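You operate a simulated robot arm through the tools that you are given. There is no shell and no other tool. Be economical: measure what you need, move in short steps, check, and stop when the job is done.

You run a simulated robot arm. Do the job below in one go: nothing can be reset, and whatever is moved stays where it is left.

## Task
Square up the brown and tan blocks, brush the beige brick and lay it across them.
Fine: brush its top with the blue brush and put that back; the blocks stay on their spots, square to the table's edge. Set down upright: blue brush. What is to be rubbed or washed off counts as gone when no trace of it is left.

The check looks at the end state, three seconds after you hand in, the way a careful person would. Anything else that was tipped, shoved, dropped, spilled or broken makes it a failure.

## Robot
A 7-joint arm with a two-finger parallel gripper, fixed in place. Base frame: the origin is at the foot of the arm, x ahead of it, y to its left, z up. Readings come in m, degrees, newtons and seconds.
Its first joint turns from -132.0 to 132.0 degrees. Payload 3.91 kg.
The tool frame sits at the grasp point between the pads (the TCP): z along the fingers, y along the line on which they close. The tips reach 0.03 m beyond it. The gripper opens to 0.11 m. The fingers are 0.02 m wide and 0.01 m thick; the gripper's body (0.048 by 0.112 m) begins 0.055 m behind the TCP.
Orientation is told as [roll, pitch, yaw] about the base's x, y, z axes, in that order, counted from this pose: with the fingers straight down and closing along the base's y, the tool's x points along the base's -x, its y along +y and its z along -z.

## Interface
- The arm moves only by the tool jog_arm. Its argument "plan" is one flat list of numbers, 7 for each row, row after row: the shift along the tool's x, y, z in units of 50 mm (1.0 is 50 mm), then the turn, a rotation vector about the tool's x, y, z in units of 5 degrees (1.0 is 5 degrees), then the gripper command, from -1 (fully open) to 1 (shut), values between in proportion. In form: [x, y, z, rx, ry, rz, grip, x, y, z, rx, ry, rz, grip, ...]. A call has 1 to 10 rows; each row shifts and turns the commanded pose from where the row before left it, along the tool's axes as they then stand. A call with a number of a shift or a turn outside -1 to 1 is refused whole. Each row takes 0.2 s and may step no farther than 0.05 m and 8.6 degrees from the row before; otherwise, or with a gripper value out of range, the whole call is refused. Where a pose cannot be reached the arm comes as near as it can. A force on the tool above 40 N (or 10 N above the force at the start of the call, whichever is more), or a blocked arm, ends the call early, and 0.2 s more pass. Each finger travels about 0.108 m/s and halts on what it meets, pressing with about 38 N; the grip force reading is that of the motor and also rises with nothing between the fingers. The clock runs only during rows and for 0.2 s after the last one: add rows that do not move to give the fingers time. It gives the time, the measured TCP pose, the force on the tool (base axes), the opening and the grip force at its end, in the units of the frame above (readings bear some noise), with the torque about the TCP (base axes, N m) and any sound that the robot's microphone picked up.
- Cameras (640 x 400 px; columns grow to the right, rows downward): "scene" is fixed at [0.2244, -0.6407, 1.5628]; the picture's right is [0.98, -0.21, 0.00], its down [-0.10, -0.44, -0.89] and it looks along [0.19, 0.87, -0.45] (base axes); focal length 317 px, centre (320, 200). "wrist" rides on the gripper at [0.072, 0.017, -0.103] in the tool frame; the picture's right is [-0.23, 0.97, 0.00], its down [-0.76, -0.18, -0.62] and it looks along [-0.61, -0.14, 0.78] (tool axes); focal length 222 px, centre (320, 200). There is no depth. A picture from a camera that has moved, and an enlarged one, comes with that camera's place and axes in the base frame and with its lens. The place of the scene camera against the robot may be out by one fixed shift of up to 0.018 m in any direction.
- capture(camera): a new picture of that camera. No time passes.
- enlarge(camera, box): a new picture of the part [left, top, right, bottom] of that camera's present view, enlarged. No time passes.
- hand_in(): hands the job in; it is judged then, once.

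Go step by step. Nothing tells you positions but the pictures and the camera data: compare them with the known pose of the tool, close in by small moves and look again before you grip or let go. The budget is 120 turns and 64 pictures, counting those below and the enlarged ones. Unless the task says otherwise, let go and move clear before handing in, and close with one line.

The tools are called as name(argument=value, ...) on one line, values as JSON. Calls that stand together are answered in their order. jog_arm: Moves the arm, as the interface text tells. Its arguments: {"type":"object","properties":{"plan":{"type":"array","items":{"type":"number"}}},"required":["plan"]} The other tools are called the same way: capture (camera) takes a picture; enlarge (camera, box) takes an enlarged picture of a part of a camera's view; hand_in () hands the job in.

At the start:

```text
t: 0.0
tcp_pos: [0.4939, 0.2362, 1.1624]
tool_rot: [-0.1, 0.0, 0.1]
force: [0.4, 0.3, -0.3]
torque: [0.0, 0.03, -0.03]
width: 0.1101
grip_force: 0.0
```

scene: 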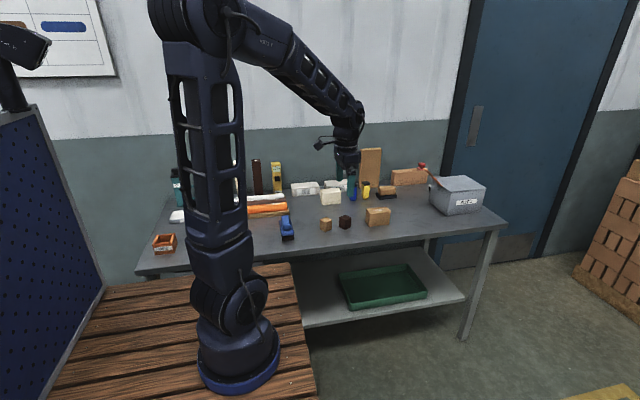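
wrist: 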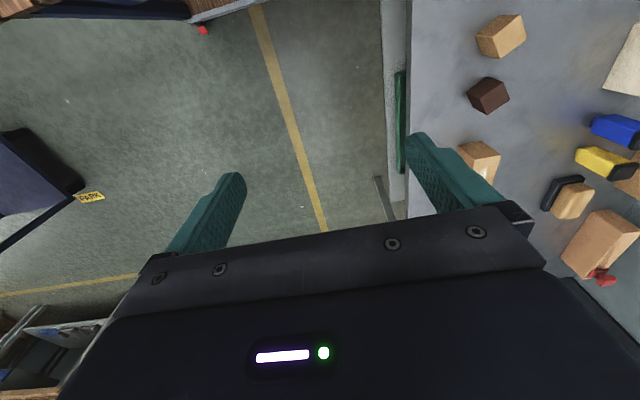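

I see a workbench with small blocks, a brick and several tools behind the arm. I'll enlarge the scene picture to identify them.

enlarge(camera="scene", box=[260, 140, 420, 240])

enlarge(camera="scene", box=[130, 140, 290, 240])

enlarge(camera="scene", box=[360, 140, 520, 240])

```text
4.00 times, centred on (340, 190) of scene
camera zoom: at [0.2244, -0.6407, 1.5628], right [0.98, -0.21, 0.0], down [-0.1, -0.44, -0.89], along [0.19, 0.87, -0.45], focal length 1269 px, centre (240, 240)
```

zoom: 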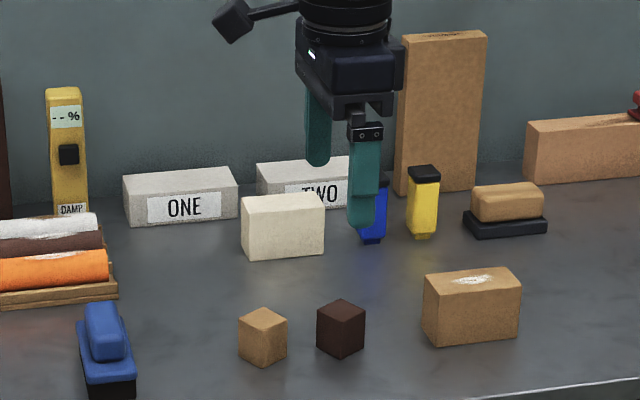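

```text
4.00 times, centred on (210, 190) of scene
camera zoom: at [0.2244, -0.6407, 1.5628], right [0.98, -0.21, 0.0], down [-0.1, -0.44, -0.89], along [0.19, 0.87, -0.45], focal length 1269 px, centre (760, 240)
```

zoom: 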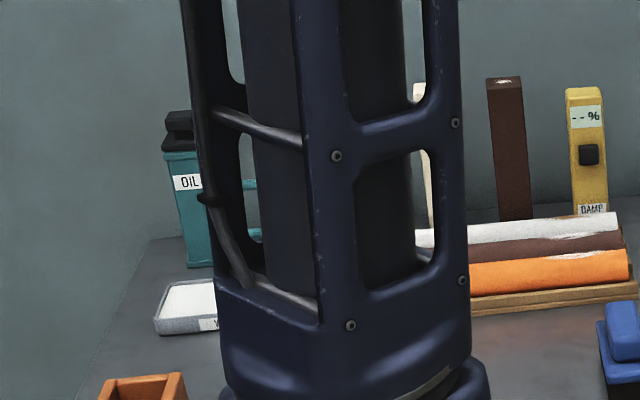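

```text
4.00 times, centred on (440, 190) of scene
camera zoom: at [0.2244, -0.6407, 1.5628], right [0.98, -0.21, 0.0], down [-0.1, -0.44, -0.89], along [0.19, 0.87, -0.45], focal length 1269 px, centre (-160, 240)
```

zoom: 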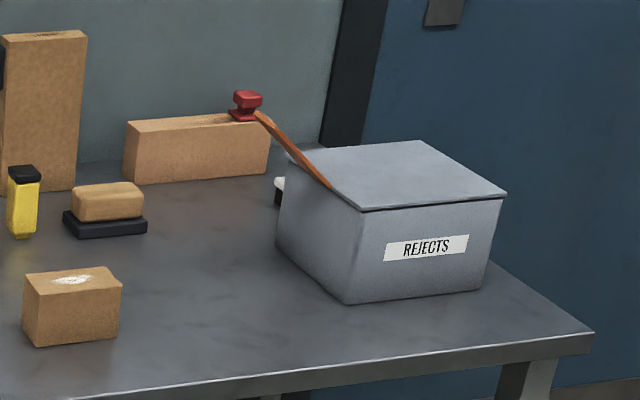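

The cubes sit near (0.50,0.52) and (0.59,0.52), and the blue brush is near (0.33,0.54). There are two brick candidates: a cream one near (0.59,0.77), and a tan one with a white patch near (0.75,0.53). I'll move the wrist camera over them for a better look.

jog_arm(plan=[0.15, 0.88, 0, 0, 0, 0, -1, 0.15, 0.88, 0, 0, 0, 0, -1, 0.15, 0.88, 0, 0, 0, 0, -1, 0.15, 0.88, 0, 0, 0, 0, -1, 0.15, 0.88, 0, 0, 0, 0, -1, 0.15, 0.88, 0, 0, 0, 0, -1, 0, 0, 0, 0, 0, 0, -1])

capture(camera="wrist")

```text
t: 1.6
tcp_pos: [0.4503, 0.5011, 1.1625]
tool_rot: [0.1, -0.1, -0.1]
force: [0.4, 0.4, 0.1]
torque: [0.02, 0.04, -0.02]
width: 0.1101
grip_force: 0.1
```

```text
58 pictures are left
camera wrist: at [0.3788, 0.519, 1.2662], right [0.23, 0.97, 0.0], down [0.76, -0.18, 0.62], along [0.61, -0.14, -0.78], focal length 222 px, centre (320, 200)
```

wrist: 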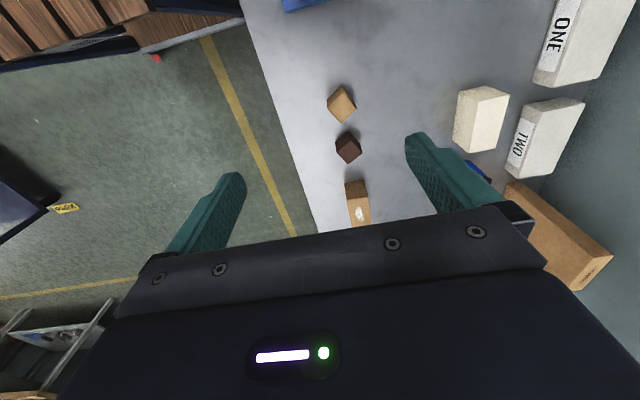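

The gripper hides the lower half of the view. I'll enlarge the bricks, the cubes and the table edge.

enlarge(camera="wrist", box=[440, 70, 540, 170])

enlarge(camera="wrist", box=[280, 70, 440, 230])

```text
4.00 times, centred on (490, 120) of wrist
camera zoom: at [0.3788, 0.519, 1.2662], right [0.23, 0.97, 0.0], down [0.76, -0.18, 0.62], along [0.61, -0.14, -0.78], focal length 888 px, centre (-360, 520)
```

zoom: 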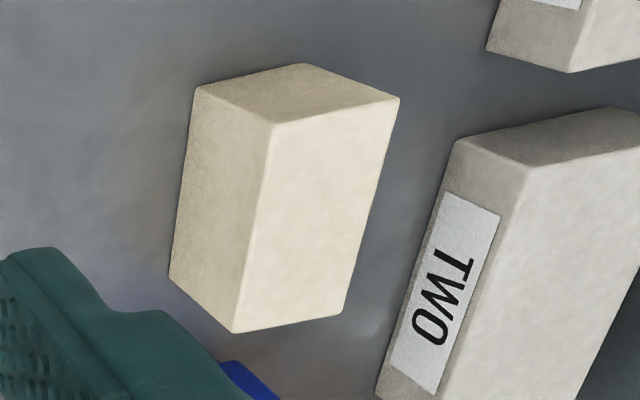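

```text
2.50 times, centred on (360, 150) of wrist
camera zoom: at [0.3788, 0.519, 1.2662], right [0.23, 0.97, 0.0], down [0.76, -0.18, 0.62], along [0.61, -0.14, -0.78], focal length 555 px, centre (220, 325)
```

zoom: 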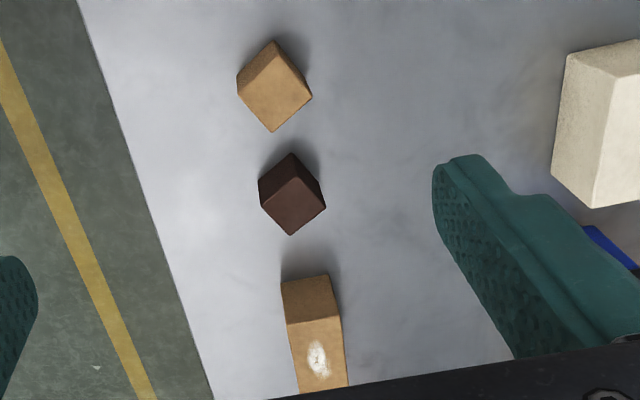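

The cream brick's top looks clean, while the tan brick has a white dusty patch. I'll look closer at the dusty one before deciding which is "beige".

jog_arm(plan=[-1, 0, 0.5, 0, 0, 0, -1, -1, 0, 0.5, 0, 0, 0, -1, -1, 0, 0.5, 0, 0, 0, -1, -0.8, 0, 0.5, 0, 0, 0, -1, 0, 0, 0, 0, 0, 0, -1])

capture(camera="wrist")

enlarge(camera="scene", box=[310, 180, 400, 240])

```text
refused: row 1 steps farther than a row can; nothing moved
```

```text
55 pictures are left
camera wrist: at [0.3788, 0.519, 1.2662], right [0.23, 0.97, 0.0], down [0.76, -0.18, 0.62], along [0.61, -0.14, -0.78], focal length 222 px, centre (320, 200)
```

wrist: 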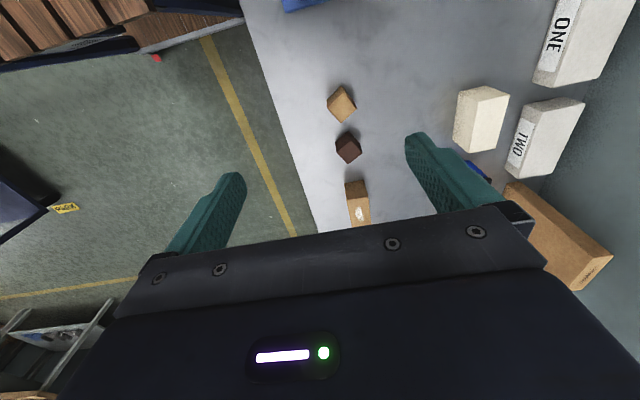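

```text
6.67 times, centred on (355, 210) of scene
camera zoom: at [0.2244, -0.6407, 1.5628], right [0.98, -0.21, 0.0], down [-0.1, -0.44, -0.89], along [0.19, 0.87, -0.45], focal length 2115 px, centre (87, 133)
```

zoom: 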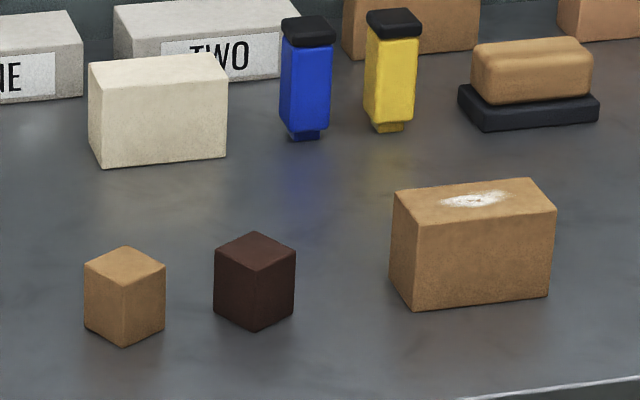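

I'll move closer to the cream brick's top to see whether it carries any dust.

jog_arm(plan=[-0.25, 0.75, 0.5, 0, 0, 0, -1, -0.25, 0.75, 0.5, 0, 0, 0, -1, -0.25, 0.75, 0.5, 0, 0, 0, -1, -0.25, 0.75, 0.5, 0, 0, 0, -1, -0.25, 0.5, 0.5, 0, 0, 0, -1, 0, 0, 0, 0, 0, 0, -1])

capture(camera="wrist")

```text
t: 3.0
tcp_pos: [0.5109, 0.6775, 1.0371]
tool_rot: [0.0, -0.1, 0.0]
force: [0.0, 1.3, -0.3]
torque: [-0.01, 0.0, 0.02]
width: 0.1099
grip_force: 0.0
```

```text
53 pictures are left
camera wrist: at [0.4391, 0.6949, 1.1416], right [0.23, 0.97, 0.0], down [0.76, -0.18, 0.62], along [0.61, -0.14, -0.78], focal length 222 px, centre (320, 200)
```

wrist: 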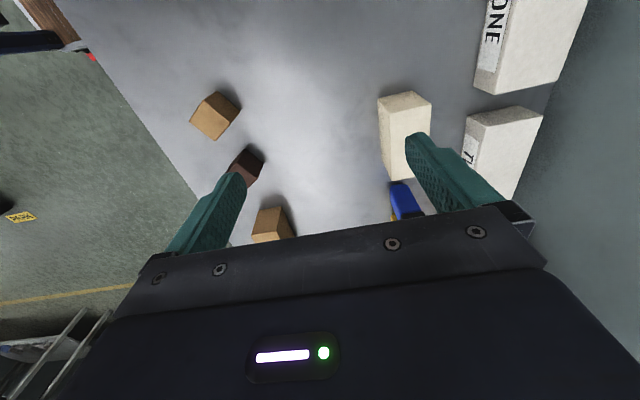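

enlarge(camera="wrist", box=[360, 80, 450, 190])

```text
3.64 times, centred on (405, 135) of wrist
camera zoom: at [0.4391, 0.6949, 1.1416], right [0.23, 0.97, 0.0], down [0.76, -0.18, 0.62], along [0.61, -0.14, -0.78], focal length 808 px, centre (11, 436)
```

zoom: 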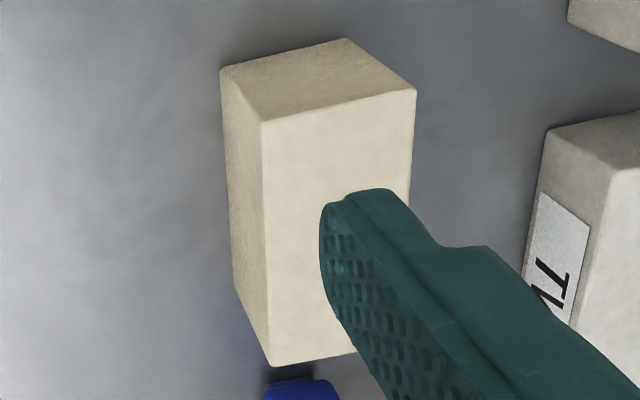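

The finger hides the middle of the top. I'll shift so the whole top of the cream brick can be seen close up.

jog_arm(plan=[-0.47, 0.58, 0.4, 0, 0, 0, -1, -0.47, 0.58, 0.4, 0, 0, 0, -1, -0.47, 0.58, 0.4, 0, 0, 0, -1, 0, 0, 0, 0, 0, 0, -1])

enlarge(camera="wrist", box=[240, 40, 440, 200])

```text
t: 4.0
tcp_pos: [0.5847, 0.7631, 0.976]
tool_rot: [0.0, 0.0, 0.0]
force: [-0.1, -0.3, -0.5]
torque: [-0.01, 0.01, -0.02]
width: 0.1099
grip_force: 0.1
```

```text
2.50 times, centred on (340, 120) of wrist
camera zoom: at [0.5125, 0.7799, 1.0801], right [0.23, 0.97, 0.0], down [0.76, -0.18, 0.62], along [0.61, -0.14, -0.78], focal length 555 px, centre (270, 400)
```

zoom: 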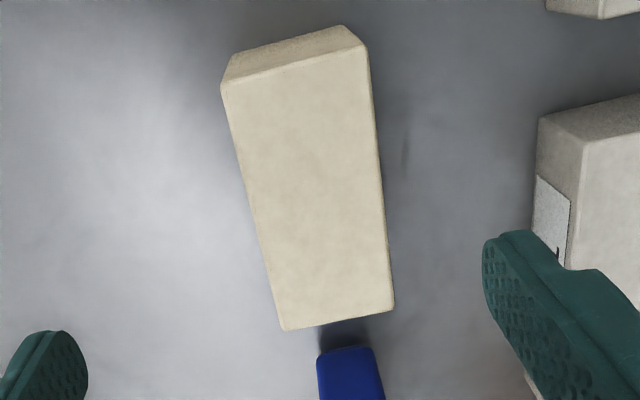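

The cream brick's top is clean from edge to edge. Now I'll look at the dusty brick from the same height to compare its colour.

jog_arm(plan=[-0.4, -0.8, 0, 0, 0, 0, -1, -0.4, -0.8, 0, 0, 0, 0, -1, -0.4, -0.8, 0, 0, 0, 0, -1, -0.4, -0.8, 0, 0, 0, 0, -1, -0.4, -0.8, 0, 0, 0, 0, -1, -0.4, -0.8, 0, 0, 0, 0, -1, 0, 0, 0, 0, 0, 0, -1])

capture(camera="wrist")

enlarge(camera="wrist", box=[220, 0, 440, 220])

```text
t: 5.6
tcp_pos: [0.7041, 0.5232, 0.9765]
tool_rot: [0.1, 0.0, -0.1]
force: [0.0, 0.4, 0.0]
torque: [0.02, -0.01, 0.0]
width: 0.11
grip_force: 0.1
```

```text
50 pictures are left
camera wrist: at [0.6306, 0.5413, 1.0799], right [0.23, 0.97, 0.0], down [0.76, -0.18, 0.62], along [0.61, -0.14, -0.78], focal length 222 px, centre (320, 200)
```

wrist: 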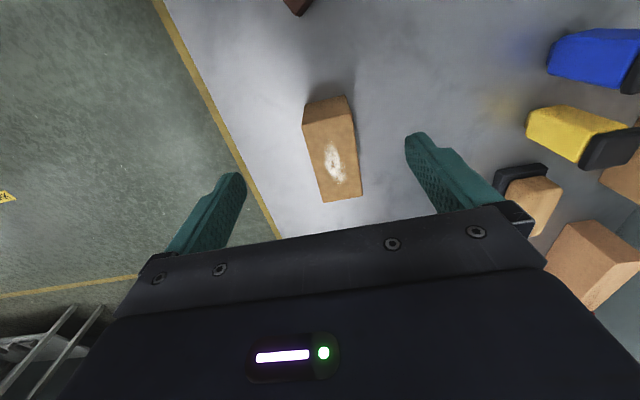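

```text
1.82 times, centred on (330, 110) of wrist
camera zoom: at [0.6306, 0.5413, 1.0799], right [0.23, 0.97, 0.0], down [0.76, -0.18, 0.62], along [0.61, -0.14, -0.78], focal length 404 px, centre (302, 364)
```

zoom: 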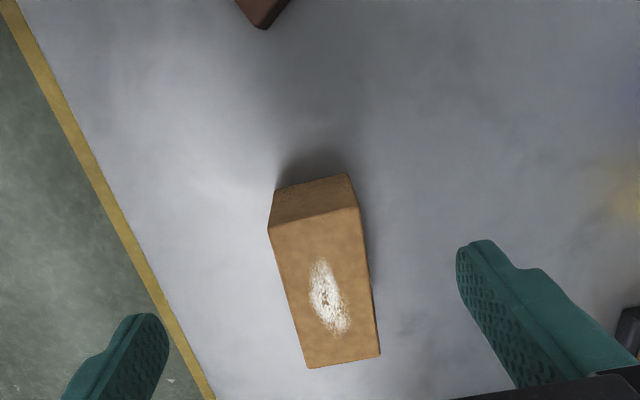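

The dusty brick looks plainly tan and the cream one looks beige. I'll check whether other objects carry similar marks, to understand what the patches mean.

enlarge(camera="scene", box=[230, 150, 300, 225])

enlarge(camera="scene", box=[350, 140, 440, 200])

```text
5.33 times, centred on (265, 188) of scene
camera zoom: at [0.2244, -0.6407, 1.5628], right [0.98, -0.21, 0.0], down [-0.1, -0.44, -0.89], along [0.19, 0.87, -0.45], focal length 1692 px, centre (613, 267)
```

zoom: 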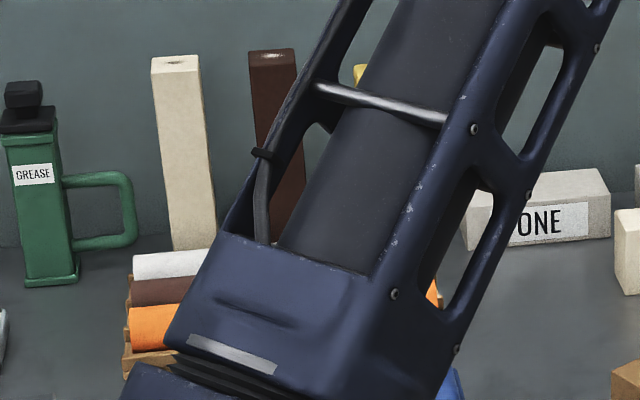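

```text
6.67 times, centred on (395, 170) of scene
camera zoom: at [0.2244, -0.6407, 1.5628], right [0.98, -0.21, 0.0], down [-0.1, -0.44, -0.89], along [0.19, 0.87, -0.45], focal length 2115 px, centre (-180, 400)
```

zoom: 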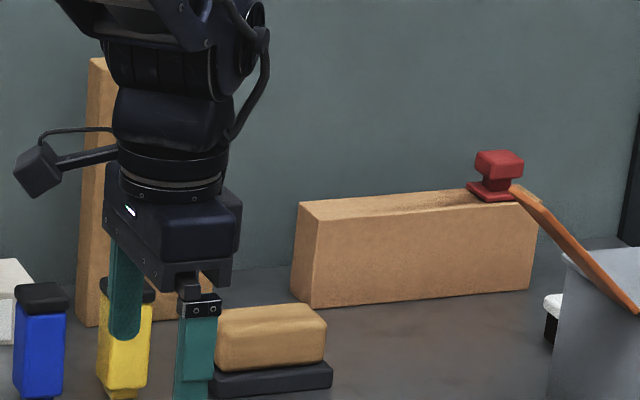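

Colour and dust point to different bricks, so I'll zoom hard on both brick tops for faint dust.

enlarge(camera="scene", box=[317, 184, 345, 208])

enlarge(camera="scene", box=[315, 204, 395, 234])

```text
16.00 times, centred on (331, 196) of scene
camera zoom: at [0.2244, -0.6407, 1.5628], right [0.98, -0.21, 0.0], down [-0.1, -0.44, -0.89], along [0.19, 0.87, -0.45], focal length 5076 px, centre (144, 264)
```

zoom: 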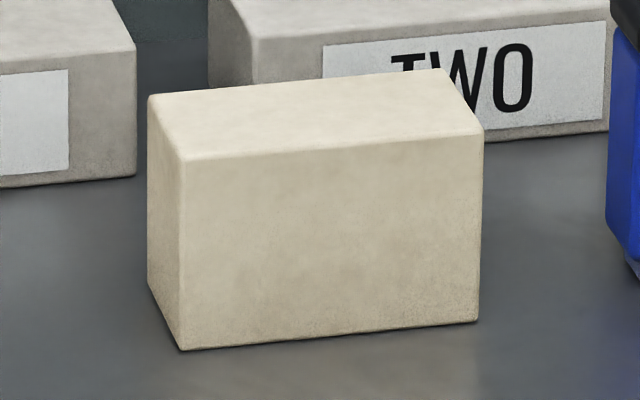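

```text
8.00 times, centred on (355, 219) of scene
camera zoom: at [0.2244, -0.6407, 1.5628], right [0.98, -0.21, 0.0], down [-0.1, -0.44, -0.89], along [0.19, 0.87, -0.45], focal length 2538 px, centre (40, 48)
```

zoom: 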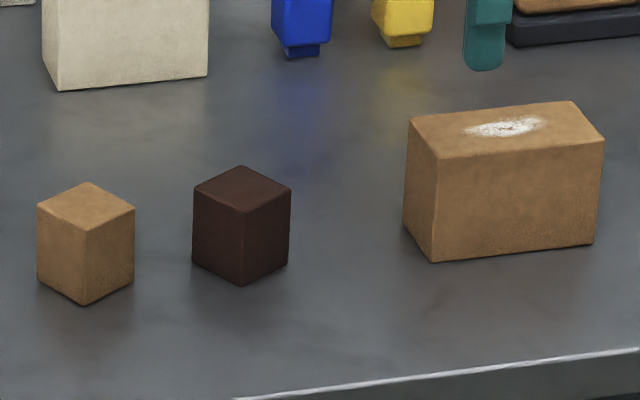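

The dusty brick is the same tan as the tan block, so I need a definitive look at the cream brick's top. I'll go back over it and zoom in strongly.

jog_arm(plan=[0.4, 0.8, 0, 0, 0, 0, -1, 0.4, 0.8, 0, 0, 0, 0, -1, 0.4, 0.8, 0, 0, 0, 0, -1, 0.4, 0.8, 0, 0, 0, 0, -1, 0.4, 0.8, 0, 0, 0, 0, -1, 0.4, 0.8, 0, 0, 0, 0, -1, 0, 0, 0, 0, 0, 0, -1])

enlarge(camera="wrist", box=[325, 60, 395, 130])

enlarge(camera="wrist", box=[325, 110, 395, 180])

```text
t: 7.2
tcp_pos: [0.5805, 0.7635, 0.9759]
tool_rot: [0.0, 0.0, 0.1]
force: [0.3, 0.3, -0.7]
torque: [0.01, -0.01, -0.01]
width: 0.1101
grip_force: 0.1
```

```text
5.71 times, centred on (360, 95) of wrist
camera zoom: at [0.5083, 0.7812, 1.0801], right [0.23, 0.97, 0.0], down [0.76, -0.18, 0.62], along [0.61, -0.14, -0.78], focal length 1269 px, centre (91, 800)
```

zoom: 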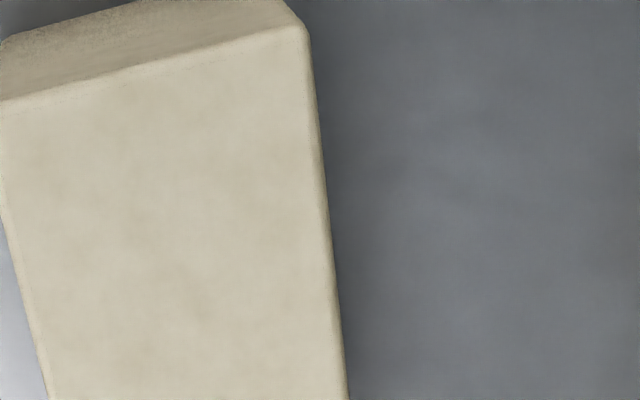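

```text
5.71 times, centred on (360, 145) of wrist
camera zoom: at [0.5083, 0.7812, 1.0801], right [0.23, 0.97, 0.0], down [0.76, -0.18, 0.62], along [0.61, -0.14, -0.78], focal length 1269 px, centre (91, 514)
```

zoom: 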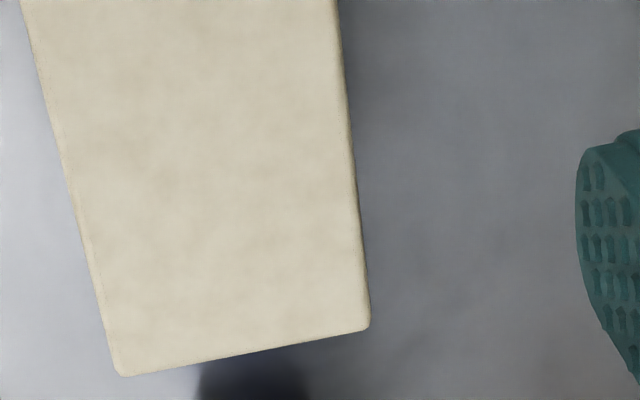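

The cream brick is clean, and the dusty brick sits in the front working row with the brush and the two blocks. I take the dusty brick as the one meant and go above the two blocks to measure their angles.

jog_arm(plan=[0.17, -0.81, -0.1, 0, 0, 0, -1, 0.17, -0.81, -0.1, 0, 0, 0, -1, 0.17, -0.81, -0.1, 0, 0, 0, -1, 0.17, -0.81, -0.1, 0, 0, 0, -1, 0.17, -0.81, -0.1, 0, 0, 0, -1, 0.17, -0.81, 0, 0, 0, 0, -1, 0, 0, 0, 0, 0, 0, -1])

enlarge(camera="wrist", box=[240, 20, 440, 200])

```text
t: 8.8
tcp_pos: [0.5312, 0.5197, 1.001]
tool_rot: [0.0, 0.0, 0.0]
force: [-0.8, -0.9, -0.3]
torque: [-0.01, 0.01, -0.01]
width: 0.1101
grip_force: 0.1
```

```text
2.22 times, centred on (340, 110) of wrist
camera zoom: at [0.4586, 0.5372, 1.1055], right [0.23, 0.97, 0.0], down [0.76, -0.18, 0.62], along [0.61, -0.14, -0.78], focal length 494 px, centre (276, 400)
```

zoom: 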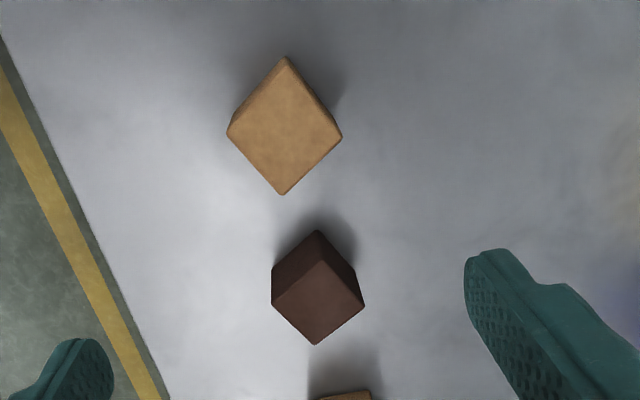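

Both blocks are about 38 mm wide and turned about 30°, with centres near (0.500,0.532) and (0.589,0.531). I'll move over the brown block, turn the tool by 30° and look again from lower down.

jog_arm(plan=[-0.58, 0.11, 0, 0, 0, 0, -1, -0.58, 0.11, 0, 0, 0, 0, -1, 0, 0, 0.25, 0, 0, -1, -1, 0, 0, 0.25, 0, 0, -1, -1, 0, 0, 0.25, 0, 0, -1, -1, 0, 0, 0.25, 0, 0, -1, -1, 0, 0, 0.25, 0, 0, -1, -1, 0, 0, 0.25, 0, 0, -1, -1, 0, 0, 0, 0, 0, 0, -1])

capture(camera="wrist")

```text
t: 10.8
tcp_pos: [0.5898, 0.5298, 0.927]
tool_rot: [0.0, 0.0, 30.0]
force: [0.8, 0.0, 0.3]
torque: [0.01, -0.03, 0.0]
width: 0.1101
grip_force: 0.1
```

```text
41 pictures are left
camera wrist: at [0.5188, 0.5098, 1.0311], right [-0.29, 0.96, 0.0], down [0.75, 0.23, 0.62], along [0.6, 0.18, -0.78], focal length 222 px, centre (320, 200)
```

wrist: 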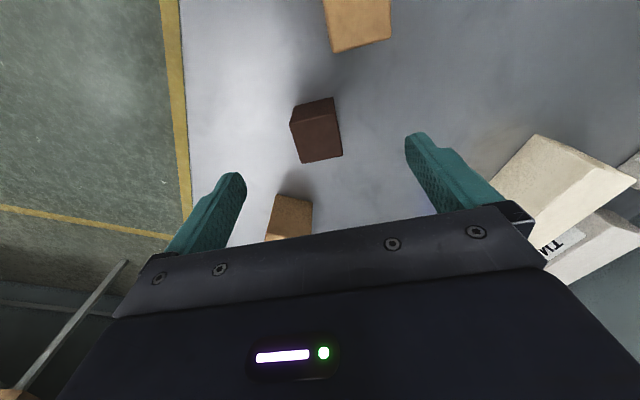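

enlarge(camera="wrist", box=[270, 80, 370, 180])

```text
4.00 times, centred on (320, 130) of wrist
camera zoom: at [0.5188, 0.5098, 1.0311], right [-0.29, 0.96, 0.0], down [0.75, 0.23, 0.62], along [0.6, 0.18, -0.78], focal length 888 px, centre (320, 480)
```

zoom: 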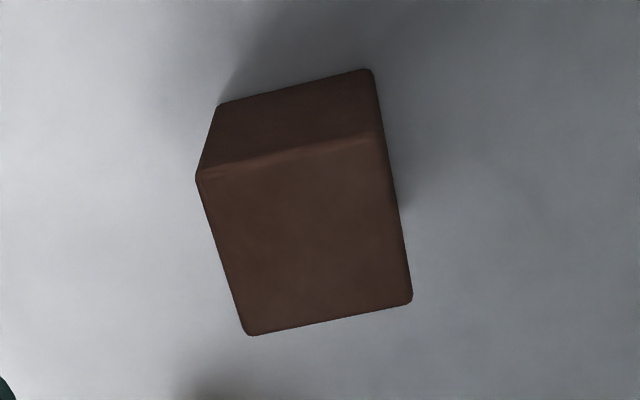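

The brown block measures about 40×40×50 mm, with its centre near (0.598,0.531), yaw 29.7° and the table at z≈0.793. I'll centre over it, go down and grip it.

jog_arm(plan=[-0.15, -0.06, 0, 0, 0, 0, -1, 0, 0, 0.5, 0, 0, 0, -1, 0, 0, 0.5, 0, 0, 0, -1, 0, 0, 0.5, 0, 0, 0, -1, 0, 0, 0.34, 0, 0, 0, -1, 0, 0, 0, 0, 0, 0, -1])

capture(camera="wrist")

```text
t: 12.2
tcp_pos: [0.5987, 0.5323, 0.8342]
tool_rot: [0.1, 0.0, 30.0]
force: [0.3, 1.1, 0.2]
torque: [0.01, 0.03, 0.02]
width: 0.11
grip_force: 0.1
```

```text
39 pictures are left
camera wrist: at [0.5272, 0.5116, 0.9384], right [-0.29, 0.96, 0.0], down [0.75, 0.23, 0.62], along [0.6, 0.18, -0.78], focal length 222 px, centre (320, 200)
```

wrist: 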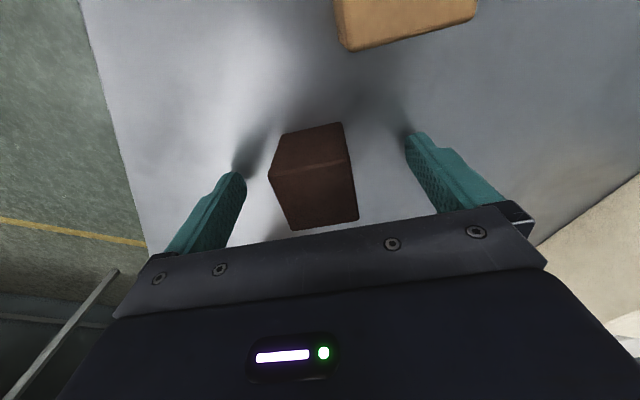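

The brown block lies centred between the fingers. I'll close on it.

jog_arm(plan=[0, 0, 0, 0, 0, 0, 0.1, 0, 0, 0, 0, 0, 0, 0.25, 0, 0, 0, 0, 0, 0, 0.4, 0, 0, 0, 0, 0, 0, 0.4])

```text
t: 13.2
tcp_pos: [0.598, 0.5333, 0.8339]
tool_rot: [-0.1, 0.0, 30.0]
force: [0.0, 0.5, 0.3]
torque: [0.0, -0.04, 0.02]
width: 0.0391
grip_force: 38.2
```

The brown block is held at 39 mm width. I'll lift it slightly, turn it 30° back to square and set it down on its spot.

jog_arm(plan=[0, 0, -0.08, 0, 0, 0, 0.4, 0, 0, 0, 0, 0, 1, 0.4, 0, 0, 0, 0, 0, 1, 0.4, 0, 0, 0, 0, 0, 1, 0.4, 0, 0, 0, 0, 0, 1, 0.4, 0, 0, 0, 0, 0, 1, 0.4, 0, 0, 0, 0, 0, 1, 0.4, 0, 0, 0, 0, 0, 0, 0.4, 0, 0, 0.08, 0, 0, 0, 0.4, 0, 0, 0, 0, 0, 0, 0.4])

```text
t: 15.4
tcp_pos: [0.598, 0.5319, 0.8359]
tool_rot: [0.0, -0.1, 0.0]
force: [0.1, 0.6, -0.3]
torque: [0.02, 0.01, -0.03]
width: 0.0393
grip_force: 38.3
```

The block is square now. I'll ease it down the last millimetre, release, rise and look.

jog_arm(plan=[0, 0, 0.03, 0, 0, 0, 0.4, 0, 0, 0, 0, 0, 0, 0.2, 0, 0, 0, 0, 0, 0, -0.2, 0, 0, 0, 0, 0, 0, -0.6, 0, 0, -0.4, 0, 0, 0, -1, 0, 0, -0.6, 0, 0, 0, -1, 0, 0, -0.8, 0, 0, 0, -1, 0.3, 0, -0.8, 0, 0, 0, -1, 0, 0, 0, 0, 0, 0, -1])

enlarge(camera="wrist", box=[260, 30, 420, 190])

```text
t: 17.4
tcp_pos: [0.582, 0.5313, 0.9645]
tool_rot: [0.0, 0.0, 0.0]
force: [-0.6, 0.2, -0.2]
torque: [0.0, 0.0, -0.01]
width: 0.1099
grip_force: 0.0
```

```text
2.50 times, centred on (340, 110) of wrist
camera zoom: at [0.51, 0.5488, 1.0684], right [0.23, 0.97, 0.0], down [0.76, -0.18, 0.62], along [0.61, -0.14, -0.78], focal length 555 px, centre (270, 425)
```

zoom: 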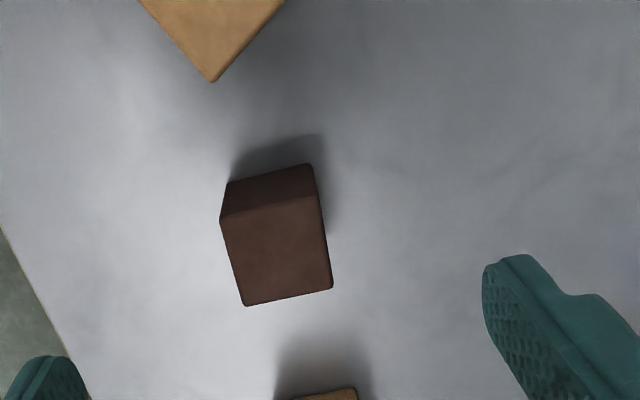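

The brown block looks square. Next I'll go over the tan block with the tool turned 30°.

jog_arm(plan=[0.787, 0, 0, 0, 0, 0, -1, 0.787, 0, 0, 0, 0, 0, -1, 0, 0, 0.12, 0, 0, -1, -1, 0, 0, 0.12, 0, 0, -1, -1, 0, 0, 0.12, 0, 0, -1, -1, 0, 0, 0.12, 0, 0, -1, -1, 0, 0, 0.12, 0, 0, -1, -1, 0, 0, 0.12, 0, 0, -1, -1, 0, 0, 0, 0, 0, 0, -1])

enlarge(camera="wrist", box=[270, 80, 370, 180])

```text
t: 19.4
tcp_pos: [0.5033, 0.5315, 0.9285]
tool_rot: [-0.1, 0.0, 30.1]
force: [1.0, -0.4, 0.1]
torque: [-0.02, 0.02, 0.03]
width: 0.11
grip_force: 0.1
```

```text
4.00 times, centred on (320, 130) of wrist
camera zoom: at [0.4328, 0.5103, 1.0321], right [-0.29, 0.96, 0.0], down [0.75, 0.23, 0.62], along [0.6, 0.18, -0.78], focal length 888 px, centre (320, 480)
```

zoom: 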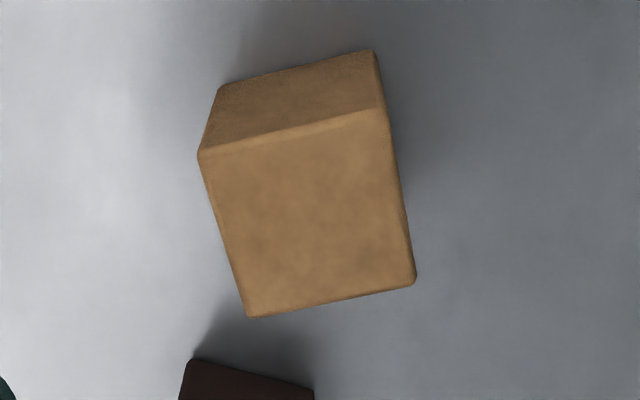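

The tan block's centre is near (0.508,0.531) and its yaw is 29.8°. I'll centre, go down, grip, turn it square and set it down in place.

jog_arm(plan=[-0.07, -0.06, 0, 0, 0, 0, -1, 0, 0, 0.5, 0, 0, 0, -1, 0, 0, 0.5, 0, 0, 0, -1, 0, 0, 0.5, 0, 0, 0, -1, 0, 0, 0.37, 0, 0, 0, -1, 0, 0, 0, 0, 0, 0, -1, 0, 0, 0, 0, 0, 0, 0.1, 0, 0, 0, 0, 0, 0, 0.25, 0, 0, 0, 0, 0, 0, 0.4, 0, 0, 0, 0, 0, 0, 0.4])

```text
t: 21.6
tcp_pos: [0.5074, 0.5319, 0.8349]
tool_rot: [0.0, 0.0, 30.1]
force: [-1.3, -0.3, -0.1]
torque: [0.0, -0.01, -0.02]
width: 0.0392
grip_force: 37.8
```

jog_arm(plan=[0, 0, -0.08, 0, 0, 0, 0.4, 0, 0, 0, 0, 0, 1, 0.4, 0, 0, 0, 0, 0, 1, 0.4, 0, 0, 0, 0, 0, 1, 0.4, 0, 0, 0, 0, 0, 1, 0.4, 0, 0, 0, 0, 0, 1, 0.4, 0, 0, 0, 0, 0, 1, 0.4, 0, 0, 0, 0, 0, 0, 0.4, 0, 0, 0.1, 0, 0, 0, 0.4, 0, 0, 0, 0, 0, 0, 0.4])

jog_arm(plan=[0, 0, 0, 0, 0, 0, 0.2, 0, 0, 0, 0, 0, 0, -0.2, 0, 0, 0, 0, 0, 0, -0.6, 0, 0, -0.4, 0, 0, 0, -1, 0, 0, -0.6, 0, 0, 0, -1, 0, 0, -0.8, 0, 0, 0, -1, -0.5, 0, -0.8, 0, 0, 0, -1, 0, 0, -0.5, 0, 0, 0, -1, 0, 0, 0, 0, 0, 0, -1])

enlarge(camera="wrist", box=[240, 20, 440, 200])

```text
t: 23.8
tcp_pos: [0.5082, 0.5308, 0.8339]
tool_rot: [0.1, 0.0, 0.0]
force: [-2.7, -4.5, 19.2]
torque: [-0.2, 0.18, 0.03]
width: 0.0391
grip_force: 38.1
```

```text
t: 25.8
tcp_pos: [0.5327, 0.5324, 0.9896]
tool_rot: [0.1, 0.0, 0.0]
force: [0.2, -0.1, -0.5]
torque: [0.04, -0.03, 0.03]
width: 0.1099
grip_force: 0.1
```

```text
2.22 times, centred on (340, 110) of wrist
camera zoom: at [0.4603, 0.5492, 1.0935], right [0.23, 0.97, 0.0], down [0.76, -0.18, 0.62], along [0.61, -0.14, -0.78], focal length 494 px, centre (276, 400)
```

zoom: 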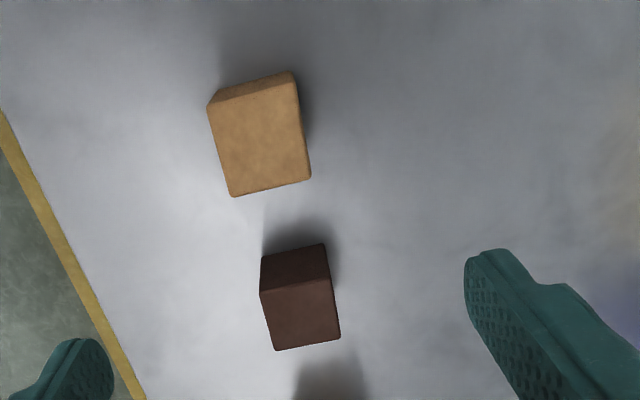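

Both blocks are square and on their spots. Now I'll go over the blue brush.

jog_arm(plan=[0.96, 0, 0, 0, 0, 0, -1, 0.96, 0, 0, 0, 0, 0, -1, 0.96, 0, 0, 0, 0, 0, -1, 0.96, 0, 0, 0, 0, 0, -1, 0, 0, 0, 0, 0, 0, -1])

capture(camera="wrist")

enlarge(camera="scene", box=[262, 206, 312, 246])

```text
t: 27.0
tcp_pos: [0.3436, 0.5318, 0.9877]
tool_rot: [-0.1, 0.0, -0.1]
force: [1.0, 0.2, -0.1]
torque: [0.01, 0.02, -0.01]
width: 0.11
grip_force: 0.0
```

```text
35 pictures are left
camera wrist: at [0.2707, 0.5496, 1.0912], right [0.23, 0.97, 0.0], down [0.76, -0.18, 0.62], along [0.61, -0.14, -0.78], focal length 222 px, centre (320, 200)
```

wrist: 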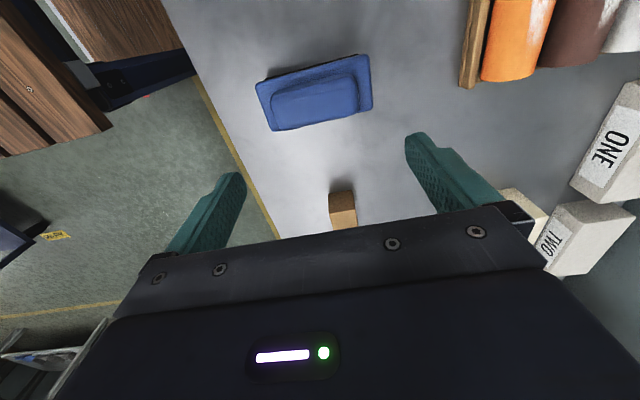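

```text
10.00 times, centred on (287, 226) of scene
camera zoom: at [0.2244, -0.6407, 1.5628], right [0.98, -0.21, 0.0], down [-0.1, -0.44, -0.89], along [0.19, 0.87, -0.45], focal length 3173 px, centre (650, -60)
```

zoom: 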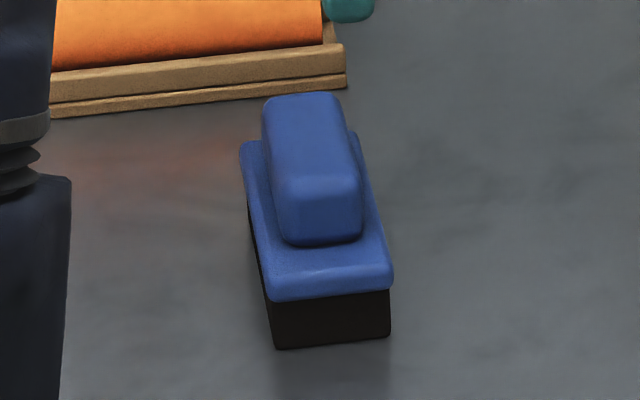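

enlarge(camera="wrist", box=[240, 40, 390, 140])

```text
4.00 times, centred on (315, 90) of wrist
camera zoom: at [0.2707, 0.5496, 1.0912], right [0.23, 0.97, 0.0], down [0.76, -0.18, 0.62], along [0.61, -0.14, -0.78], focal length 888 px, centre (340, 640)
```

zoom: 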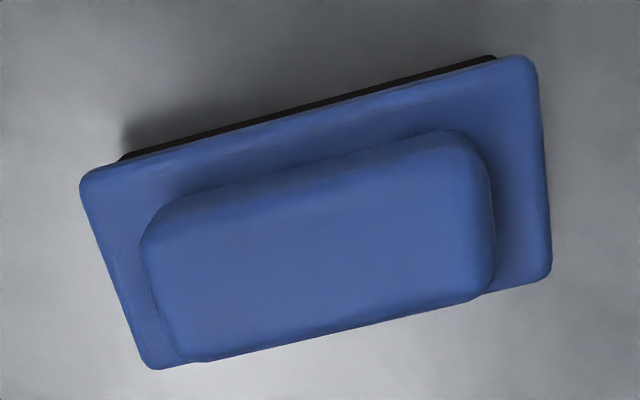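

The brush is aligned with the table: plate about 52×117 mm, long along y, centre near (0.332,0.532), handle top near z 0.86. I'll turn the tool 90° so the fingers close across the handle.

jog_arm(plan=[0.22, 0, 0, 0, 0, 0, -1, 0, 0, 0, 0, 0, -1, -1, 0, 0, 0, 0, 0, -1, -1, 0, 0, 0, 0, 0, -1, -1, 0, 0, 0, 0, 0, -1, -1, 0, 0, 0, 0, 0, -1, -1, 0, 0, 0, 0, 0, -1, -1, 0, 0, 0, 0, 0, -1, -1, 0, 0, 0, 0, 0, -1, -1, 0, 0, 0, 0, 0, -1, -1])

jog_arm(plan=[0, 0, 0, 0, 0, -1, -1, 0, 0, 0, 0, 0, -1, -1, 0, 0, 0, 0, 0, -1, -1, 0, 0, 0, 0, 0, -1, -1, 0, 0, 0, 0, 0, -1, -1, 0, 0, 0, 0, 0, -1, -1, 0, 0, 0.4, 0, 0, -1, -1, 0, 0, 0.4, 0, 0, -1, -1, 0, 0, 0.2, 0, 0, -1, -1, 0, 0, 0, 0, 0, 0, -1])

enlarge(camera="wrist", box=[220, 20, 420, 220])

```text
t: 29.2
tcp_pos: [0.3315, 0.5303, 0.9877]
tool_rot: [0.0, -0.1, 45.1]
force: [-1.1, -0.2, 0.8]
torque: [0.01, -0.05, 0.0]
width: 0.1099
grip_force: 0.1
```

```text
t: 31.4
tcp_pos: [0.3296, 0.5316, 0.9381]
tool_rot: [0.0, -0.1, 90.0]
force: [-0.6, -0.1, 0.0]
torque: [0.02, -0.04, 0.02]
width: 0.1101
grip_force: 0.0
```

```text
2.00 times, centred on (320, 120) of wrist
camera zoom: at [0.3136, 0.4594, 1.0428], right [-0.97, 0.23, 0.0], down [0.18, 0.76, 0.62], along [0.14, 0.61, -0.78], focal length 444 px, centre (320, 360)
```

zoom: 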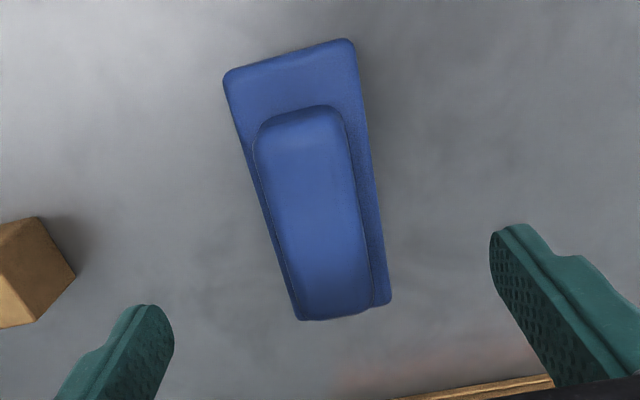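

The fingers straddle the handle and are centred. I'll go down until the tips are just above the brush plate, then check.

jog_arm(plan=[0, 0.02, 0.5, 0, 0, 0, -1, 0, 0, 0.5, 0, 0, 0, -1, 0, 0, 0.3, 0, 0, 0, -1, 0, 0, 0.06, 0, 0, 0, -1, 0, 0, 0, 0, 0, 0, -1])

capture(camera="wrist")

enlarge(camera="scene", box=[255, 190, 325, 250])

```text
t: 32.6
tcp_pos: [0.329, 0.5303, 0.8708]
tool_rot: [0.0, 0.0, 90.1]
force: [0.0, -0.4, 0.0]
torque: [0.01, 0.01, -0.01]
width: 0.1101
grip_force: 0.1
```

```text
31 pictures are left
camera wrist: at [0.3122, 0.4588, 0.9744], right [-0.97, 0.23, 0.0], down [0.18, 0.76, 0.62], along [0.14, 0.61, -0.78], focal length 222 px, centre (320, 200)
```

wrist: 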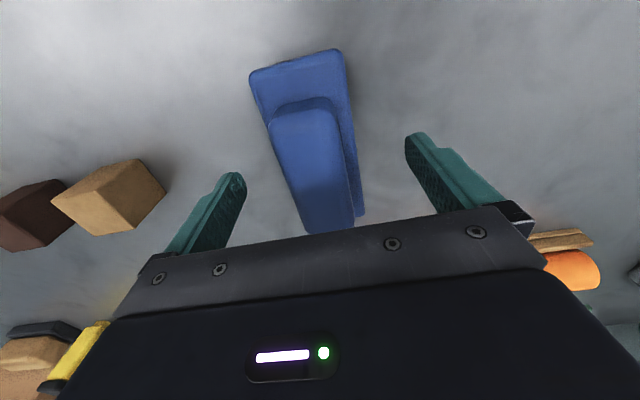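

```text
6.67 times, centred on (290, 220) of scene
camera zoom: at [0.2244, -0.6407, 1.5628], right [0.98, -0.21, 0.0], down [-0.1, -0.44, -0.89], along [0.19, 0.87, -0.45], focal length 2115 px, centre (520, 67)
```

zoom: 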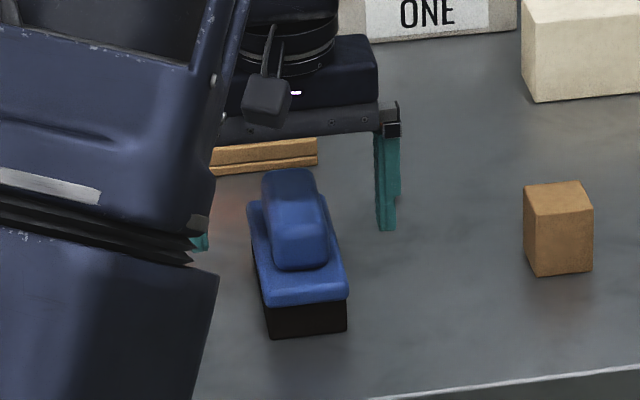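

The tips are just beside the handle. I'll close on it.

jog_arm(plan=[0, 0, 0, 0, 0, 0, 0.0, 0, 0, 0, 0, 0, 0, 0.25, 0, 0, 0, 0, 0, 0, 0.5, 0, 0, 0, 0, 0, 0, 0.8, 0, 0, 0, 0, 0, 0, 0.8])

```text
t: 33.8
tcp_pos: [0.3281, 0.5308, 0.8703]
tool_rot: [0.1, 0.0, 90.0]
force: [-0.2, -0.1, 1.1]
torque: [0.03, 0.08, -0.03]
width: 0.0358
grip_force: 38.3
```

The brush is held (35.8 mm). Its resting TCP is (0.329,0.531,0.8705), so the bristle face is about 76 mm below the TCP. I'll lift it and carry it over the dusty brick.

jog_arm(plan=[0, 0, -0.4, 0, 0, 0, 0.8, 0, 0, -0.7, 0, 0, 0, 0.8, 0, 0, -0.8, 0, 0, 0, 0.8, 0, 0, -0.7, 0, 0, 0, 0.8, 0, -0.9, 0, 0, 0, 0, 0.8, 0, -0.9, 0, 0, 0, 0, 0.8, 0, -0.9, 0, 0, 0, 0, 0.8, 0, -0.9, 0, 0, 0, 0, 0.8, 0, -0.9, 0, 0, 0, 0, 0.8, 0, 0, 0, 0, 0, 0, 0.8])

jog_arm(plan=[0, -0.9, 0, 0, 0, 0, 0.8, 0, -0.9, 0, 0, 0, 0, 0.8, 0, -0.9, 0, 0, 0, 0, 0.8, 0, -0.5, 0, 0, 0, 0, 0.8, 0, 0, 0, 0, 0, 0, 0.8])

capture(camera="wrist")

enlarge(camera="scene", box=[330, 170, 420, 240])

```text
t: 36.0
tcp_pos: [0.5558, 0.5336, 1.0007]
tool_rot: [0.0, 0.0, 89.9]
force: [0.1, -0.1, -1.9]
torque: [-0.01, -0.01, 0.02]
width: 0.0357
grip_force: 37.7
```

```text
t: 37.2
tcp_pos: [0.7162, 0.5334, 1.0001]
tool_rot: [0.1, 0.0, 90.0]
force: [-0.6, 0.4, -1.9]
torque: [0.02, -0.01, 0.01]
width: 0.0355
grip_force: 38.6
```

```text
29 pictures are left
camera wrist: at [0.6989, 0.4614, 1.1044], right [-0.97, 0.23, 0.0], down [0.18, 0.76, 0.62], along [0.14, 0.61, -0.78], focal length 222 px, centre (320, 200)
```

wrist: 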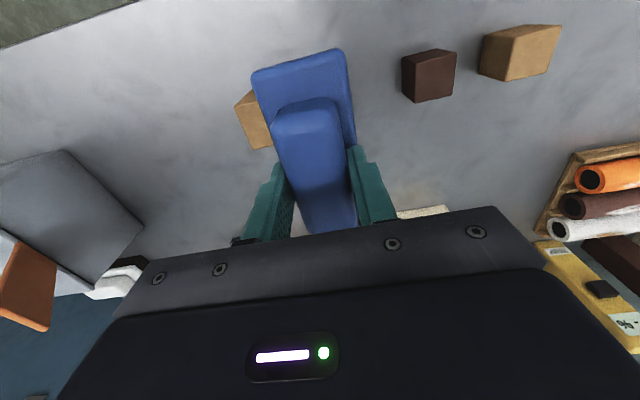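

```text
5.71 times, centred on (375, 205) of scene
camera zoom: at [0.2244, -0.6407, 1.5628], right [0.98, -0.21, 0.0], down [-0.1, -0.44, -0.89], along [0.19, 0.87, -0.45], focal length 1813 px, centre (6, 171)
```

zoom: 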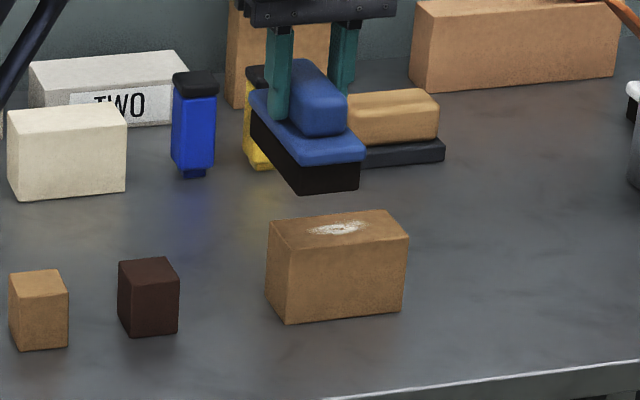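

The brush is over the brick's near half. I'll go down gently toward its top, expecting contact near TCP z 0.94.

jog_arm(plan=[0, 0, 0.5, 0, 0, 0, 0.8, 0, 0, 0.5, 0, 0, 0, 0.8, 0, 0, 0.08, 0, 0, 0, 0.8, 0, 0, 0.04, 0, 0, 0, 0.8, 0, 0, 0, 0, 0, 0, 0.8])

enlarge(camera="scene", box=[350, 185, 410, 235])

```text
t: 38.4
tcp_pos: [0.7134, 0.5327, 0.9441]
tool_rot: [0.0, 0.0, 90.0]
force: [0.2, -0.2, -0.9]
torque: [-0.01, 0.01, -0.02]
width: 0.0359
grip_force: 38.1
```

```text
8.00 times, centred on (380, 210) of scene
camera zoom: at [0.2244, -0.6407, 1.5628], right [0.98, -0.21, 0.0], down [-0.1, -0.44, -0.89], along [0.19, 0.87, -0.45], focal length 2538 px, centre (-160, 120)
```

zoom: 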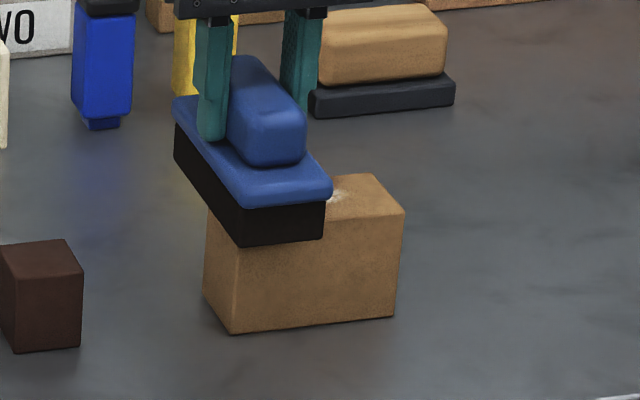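

Nearly touching. I'll shift a little inward and lower in 1 mm steps until I feel contact.

jog_arm(plan=[0, -0.3, 0, 0, 0, 0, 0.8, 0, 0, 0.02, 0, 0, 0, 0.8, 0, 0, 0.02, 0, 0, 0, 0.8, 0, 0, 0.02, 0, 0, 0, 0.8, 0, 0, 0, 0, 0, 0, 0.8])

```text
t: 39.6
tcp_pos: [0.7292, 0.5313, 0.9414]
tool_rot: [0.0, 0.0, 90.0]
force: [0.6, 0.6, -0.6]
torque: [-0.02, 0.05, -0.02]
width: 0.0357
grip_force: 38.0
```

jog_arm(plan=[0, 0, 0.02, 0, 0, 0, 0.8, 0, 0, 0.02, 0, 0, 0, 0.8, 0, 0, 0, 0, 0, 0, 0.8])

```text
t: 40.4
tcp_pos: [0.7295, 0.5307, 0.9407]
tool_rot: [0.0, 0.0, 90.1]
force: [-1.5, -0.7, 8.3]
torque: [-0.23, 0.12, 0.01]
width: 0.0357
grip_force: 38.1
```

Contact with about 8 N. I'll stroke along the brick top and back.

jog_arm(plan=[0, -0.3, 0, 0, 0, 0, 0.8, 0, -0.3, 0, 0, 0, 0, 0.8, 0, -0.3, 0, 0, 0, 0, 0.8, 0, -0.2, 0, 0, 0, 0, 0.8, 0, 0.3, 0, 0, 0, 0, 0.8, 0, 0.3, 0, 0, 0, 0, 0.8, 0, 0.3, 0, 0, 0, 0, 0.8, 0, 0.3, 0, 0, 0, 0, 0.8, 0, 0, 0, 0, 0, 0, 0.8])

enlarge(camera="scene", box=[350, 185, 410, 235])

```text
t: 42.4
tcp_pos: [0.7241, 0.5318, 0.9411]
tool_rot: [0.0, 0.0, 90.0]
force: [-1.2, -0.2, 5.4]
torque: [-0.04, -0.04, -0.06]
width: 0.0358
grip_force: 37.7
```

```text
8.00 times, centred on (380, 210) of scene
camera zoom: at [0.2244, -0.6407, 1.5628], right [0.98, -0.21, 0.0], down [-0.1, -0.44, -0.89], along [0.19, 0.87, -0.45], focal length 2538 px, centre (-160, 120)
```

zoom: 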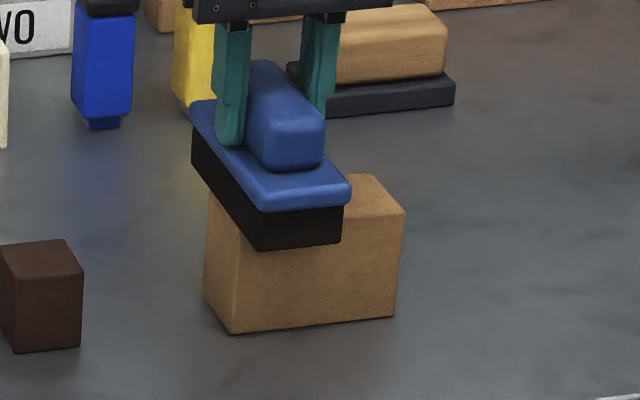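

The brick has not moved and the visible dust is gone. I'll do another pair of strokes, then lift and check the top.

jog_arm(plan=[0, -0.3, 0, 0, 0, 0, 0.8, 0, -0.3, 0, 0, 0, 0, 0.8, 0, -0.3, 0, 0, 0, 0, 0.8, 0, -0.3, 0, 0, 0, 0, 0.8, 0, 0.4, 0, 0, 0, 0, 0.8, 0, 0.4, 0, 0, 0, 0, 0.8, 0, 0.4, 0, 0, 0, 0, 0.8, 0, 0, -0.6, 0, 0, 0, 0.8, 0, 0.5, -0.6, 0, 0, 0, 0.8, 0, 0.9, 0, 0, 0, 0, 0.8])

jog_arm(plan=[0, 0.9, 0, 0, 0, 0, 0.8, 0, 0.9, 0, 0, 0, 0, 0.8, 0, 0, 0, 0, 0, 0, 0.8])

enlarge(camera="scene", box=[355, 195, 405, 235])

```text
t: 44.6
tcp_pos: [0.6552, 0.5312, 0.9977]
tool_rot: [0.1, 0.1, 90.0]
force: [1.6, 0.2, -1.5]
torque: [0.05, 0.04, 0.01]
width: 0.0355
grip_force: 37.8
```

```text
t: 45.4
tcp_pos: [0.5657, 0.5314, 0.9973]
tool_rot: [-0.1, 0.1, 90.0]
force: [-0.2, 0.0, -2.0]
torque: [-0.01, 0.03, -0.02]
width: 0.0355
grip_force: 38.5
```

```text
10.00 times, centred on (380, 215) of scene
camera zoom: at [0.2244, -0.6407, 1.5628], right [0.98, -0.21, 0.0], down [-0.1, -0.44, -0.89], along [0.19, 0.87, -0.45], focal length 3173 px, centre (-280, 50)
```

zoom: 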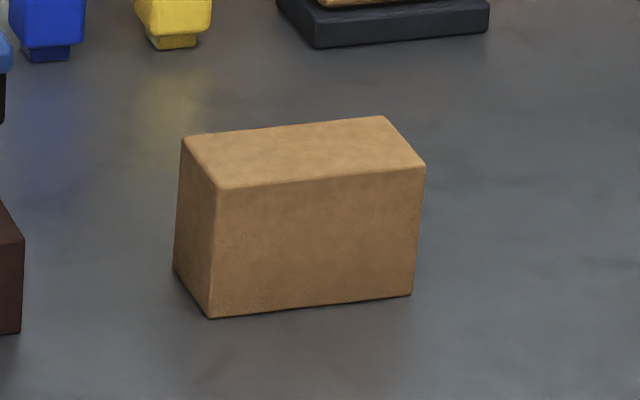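

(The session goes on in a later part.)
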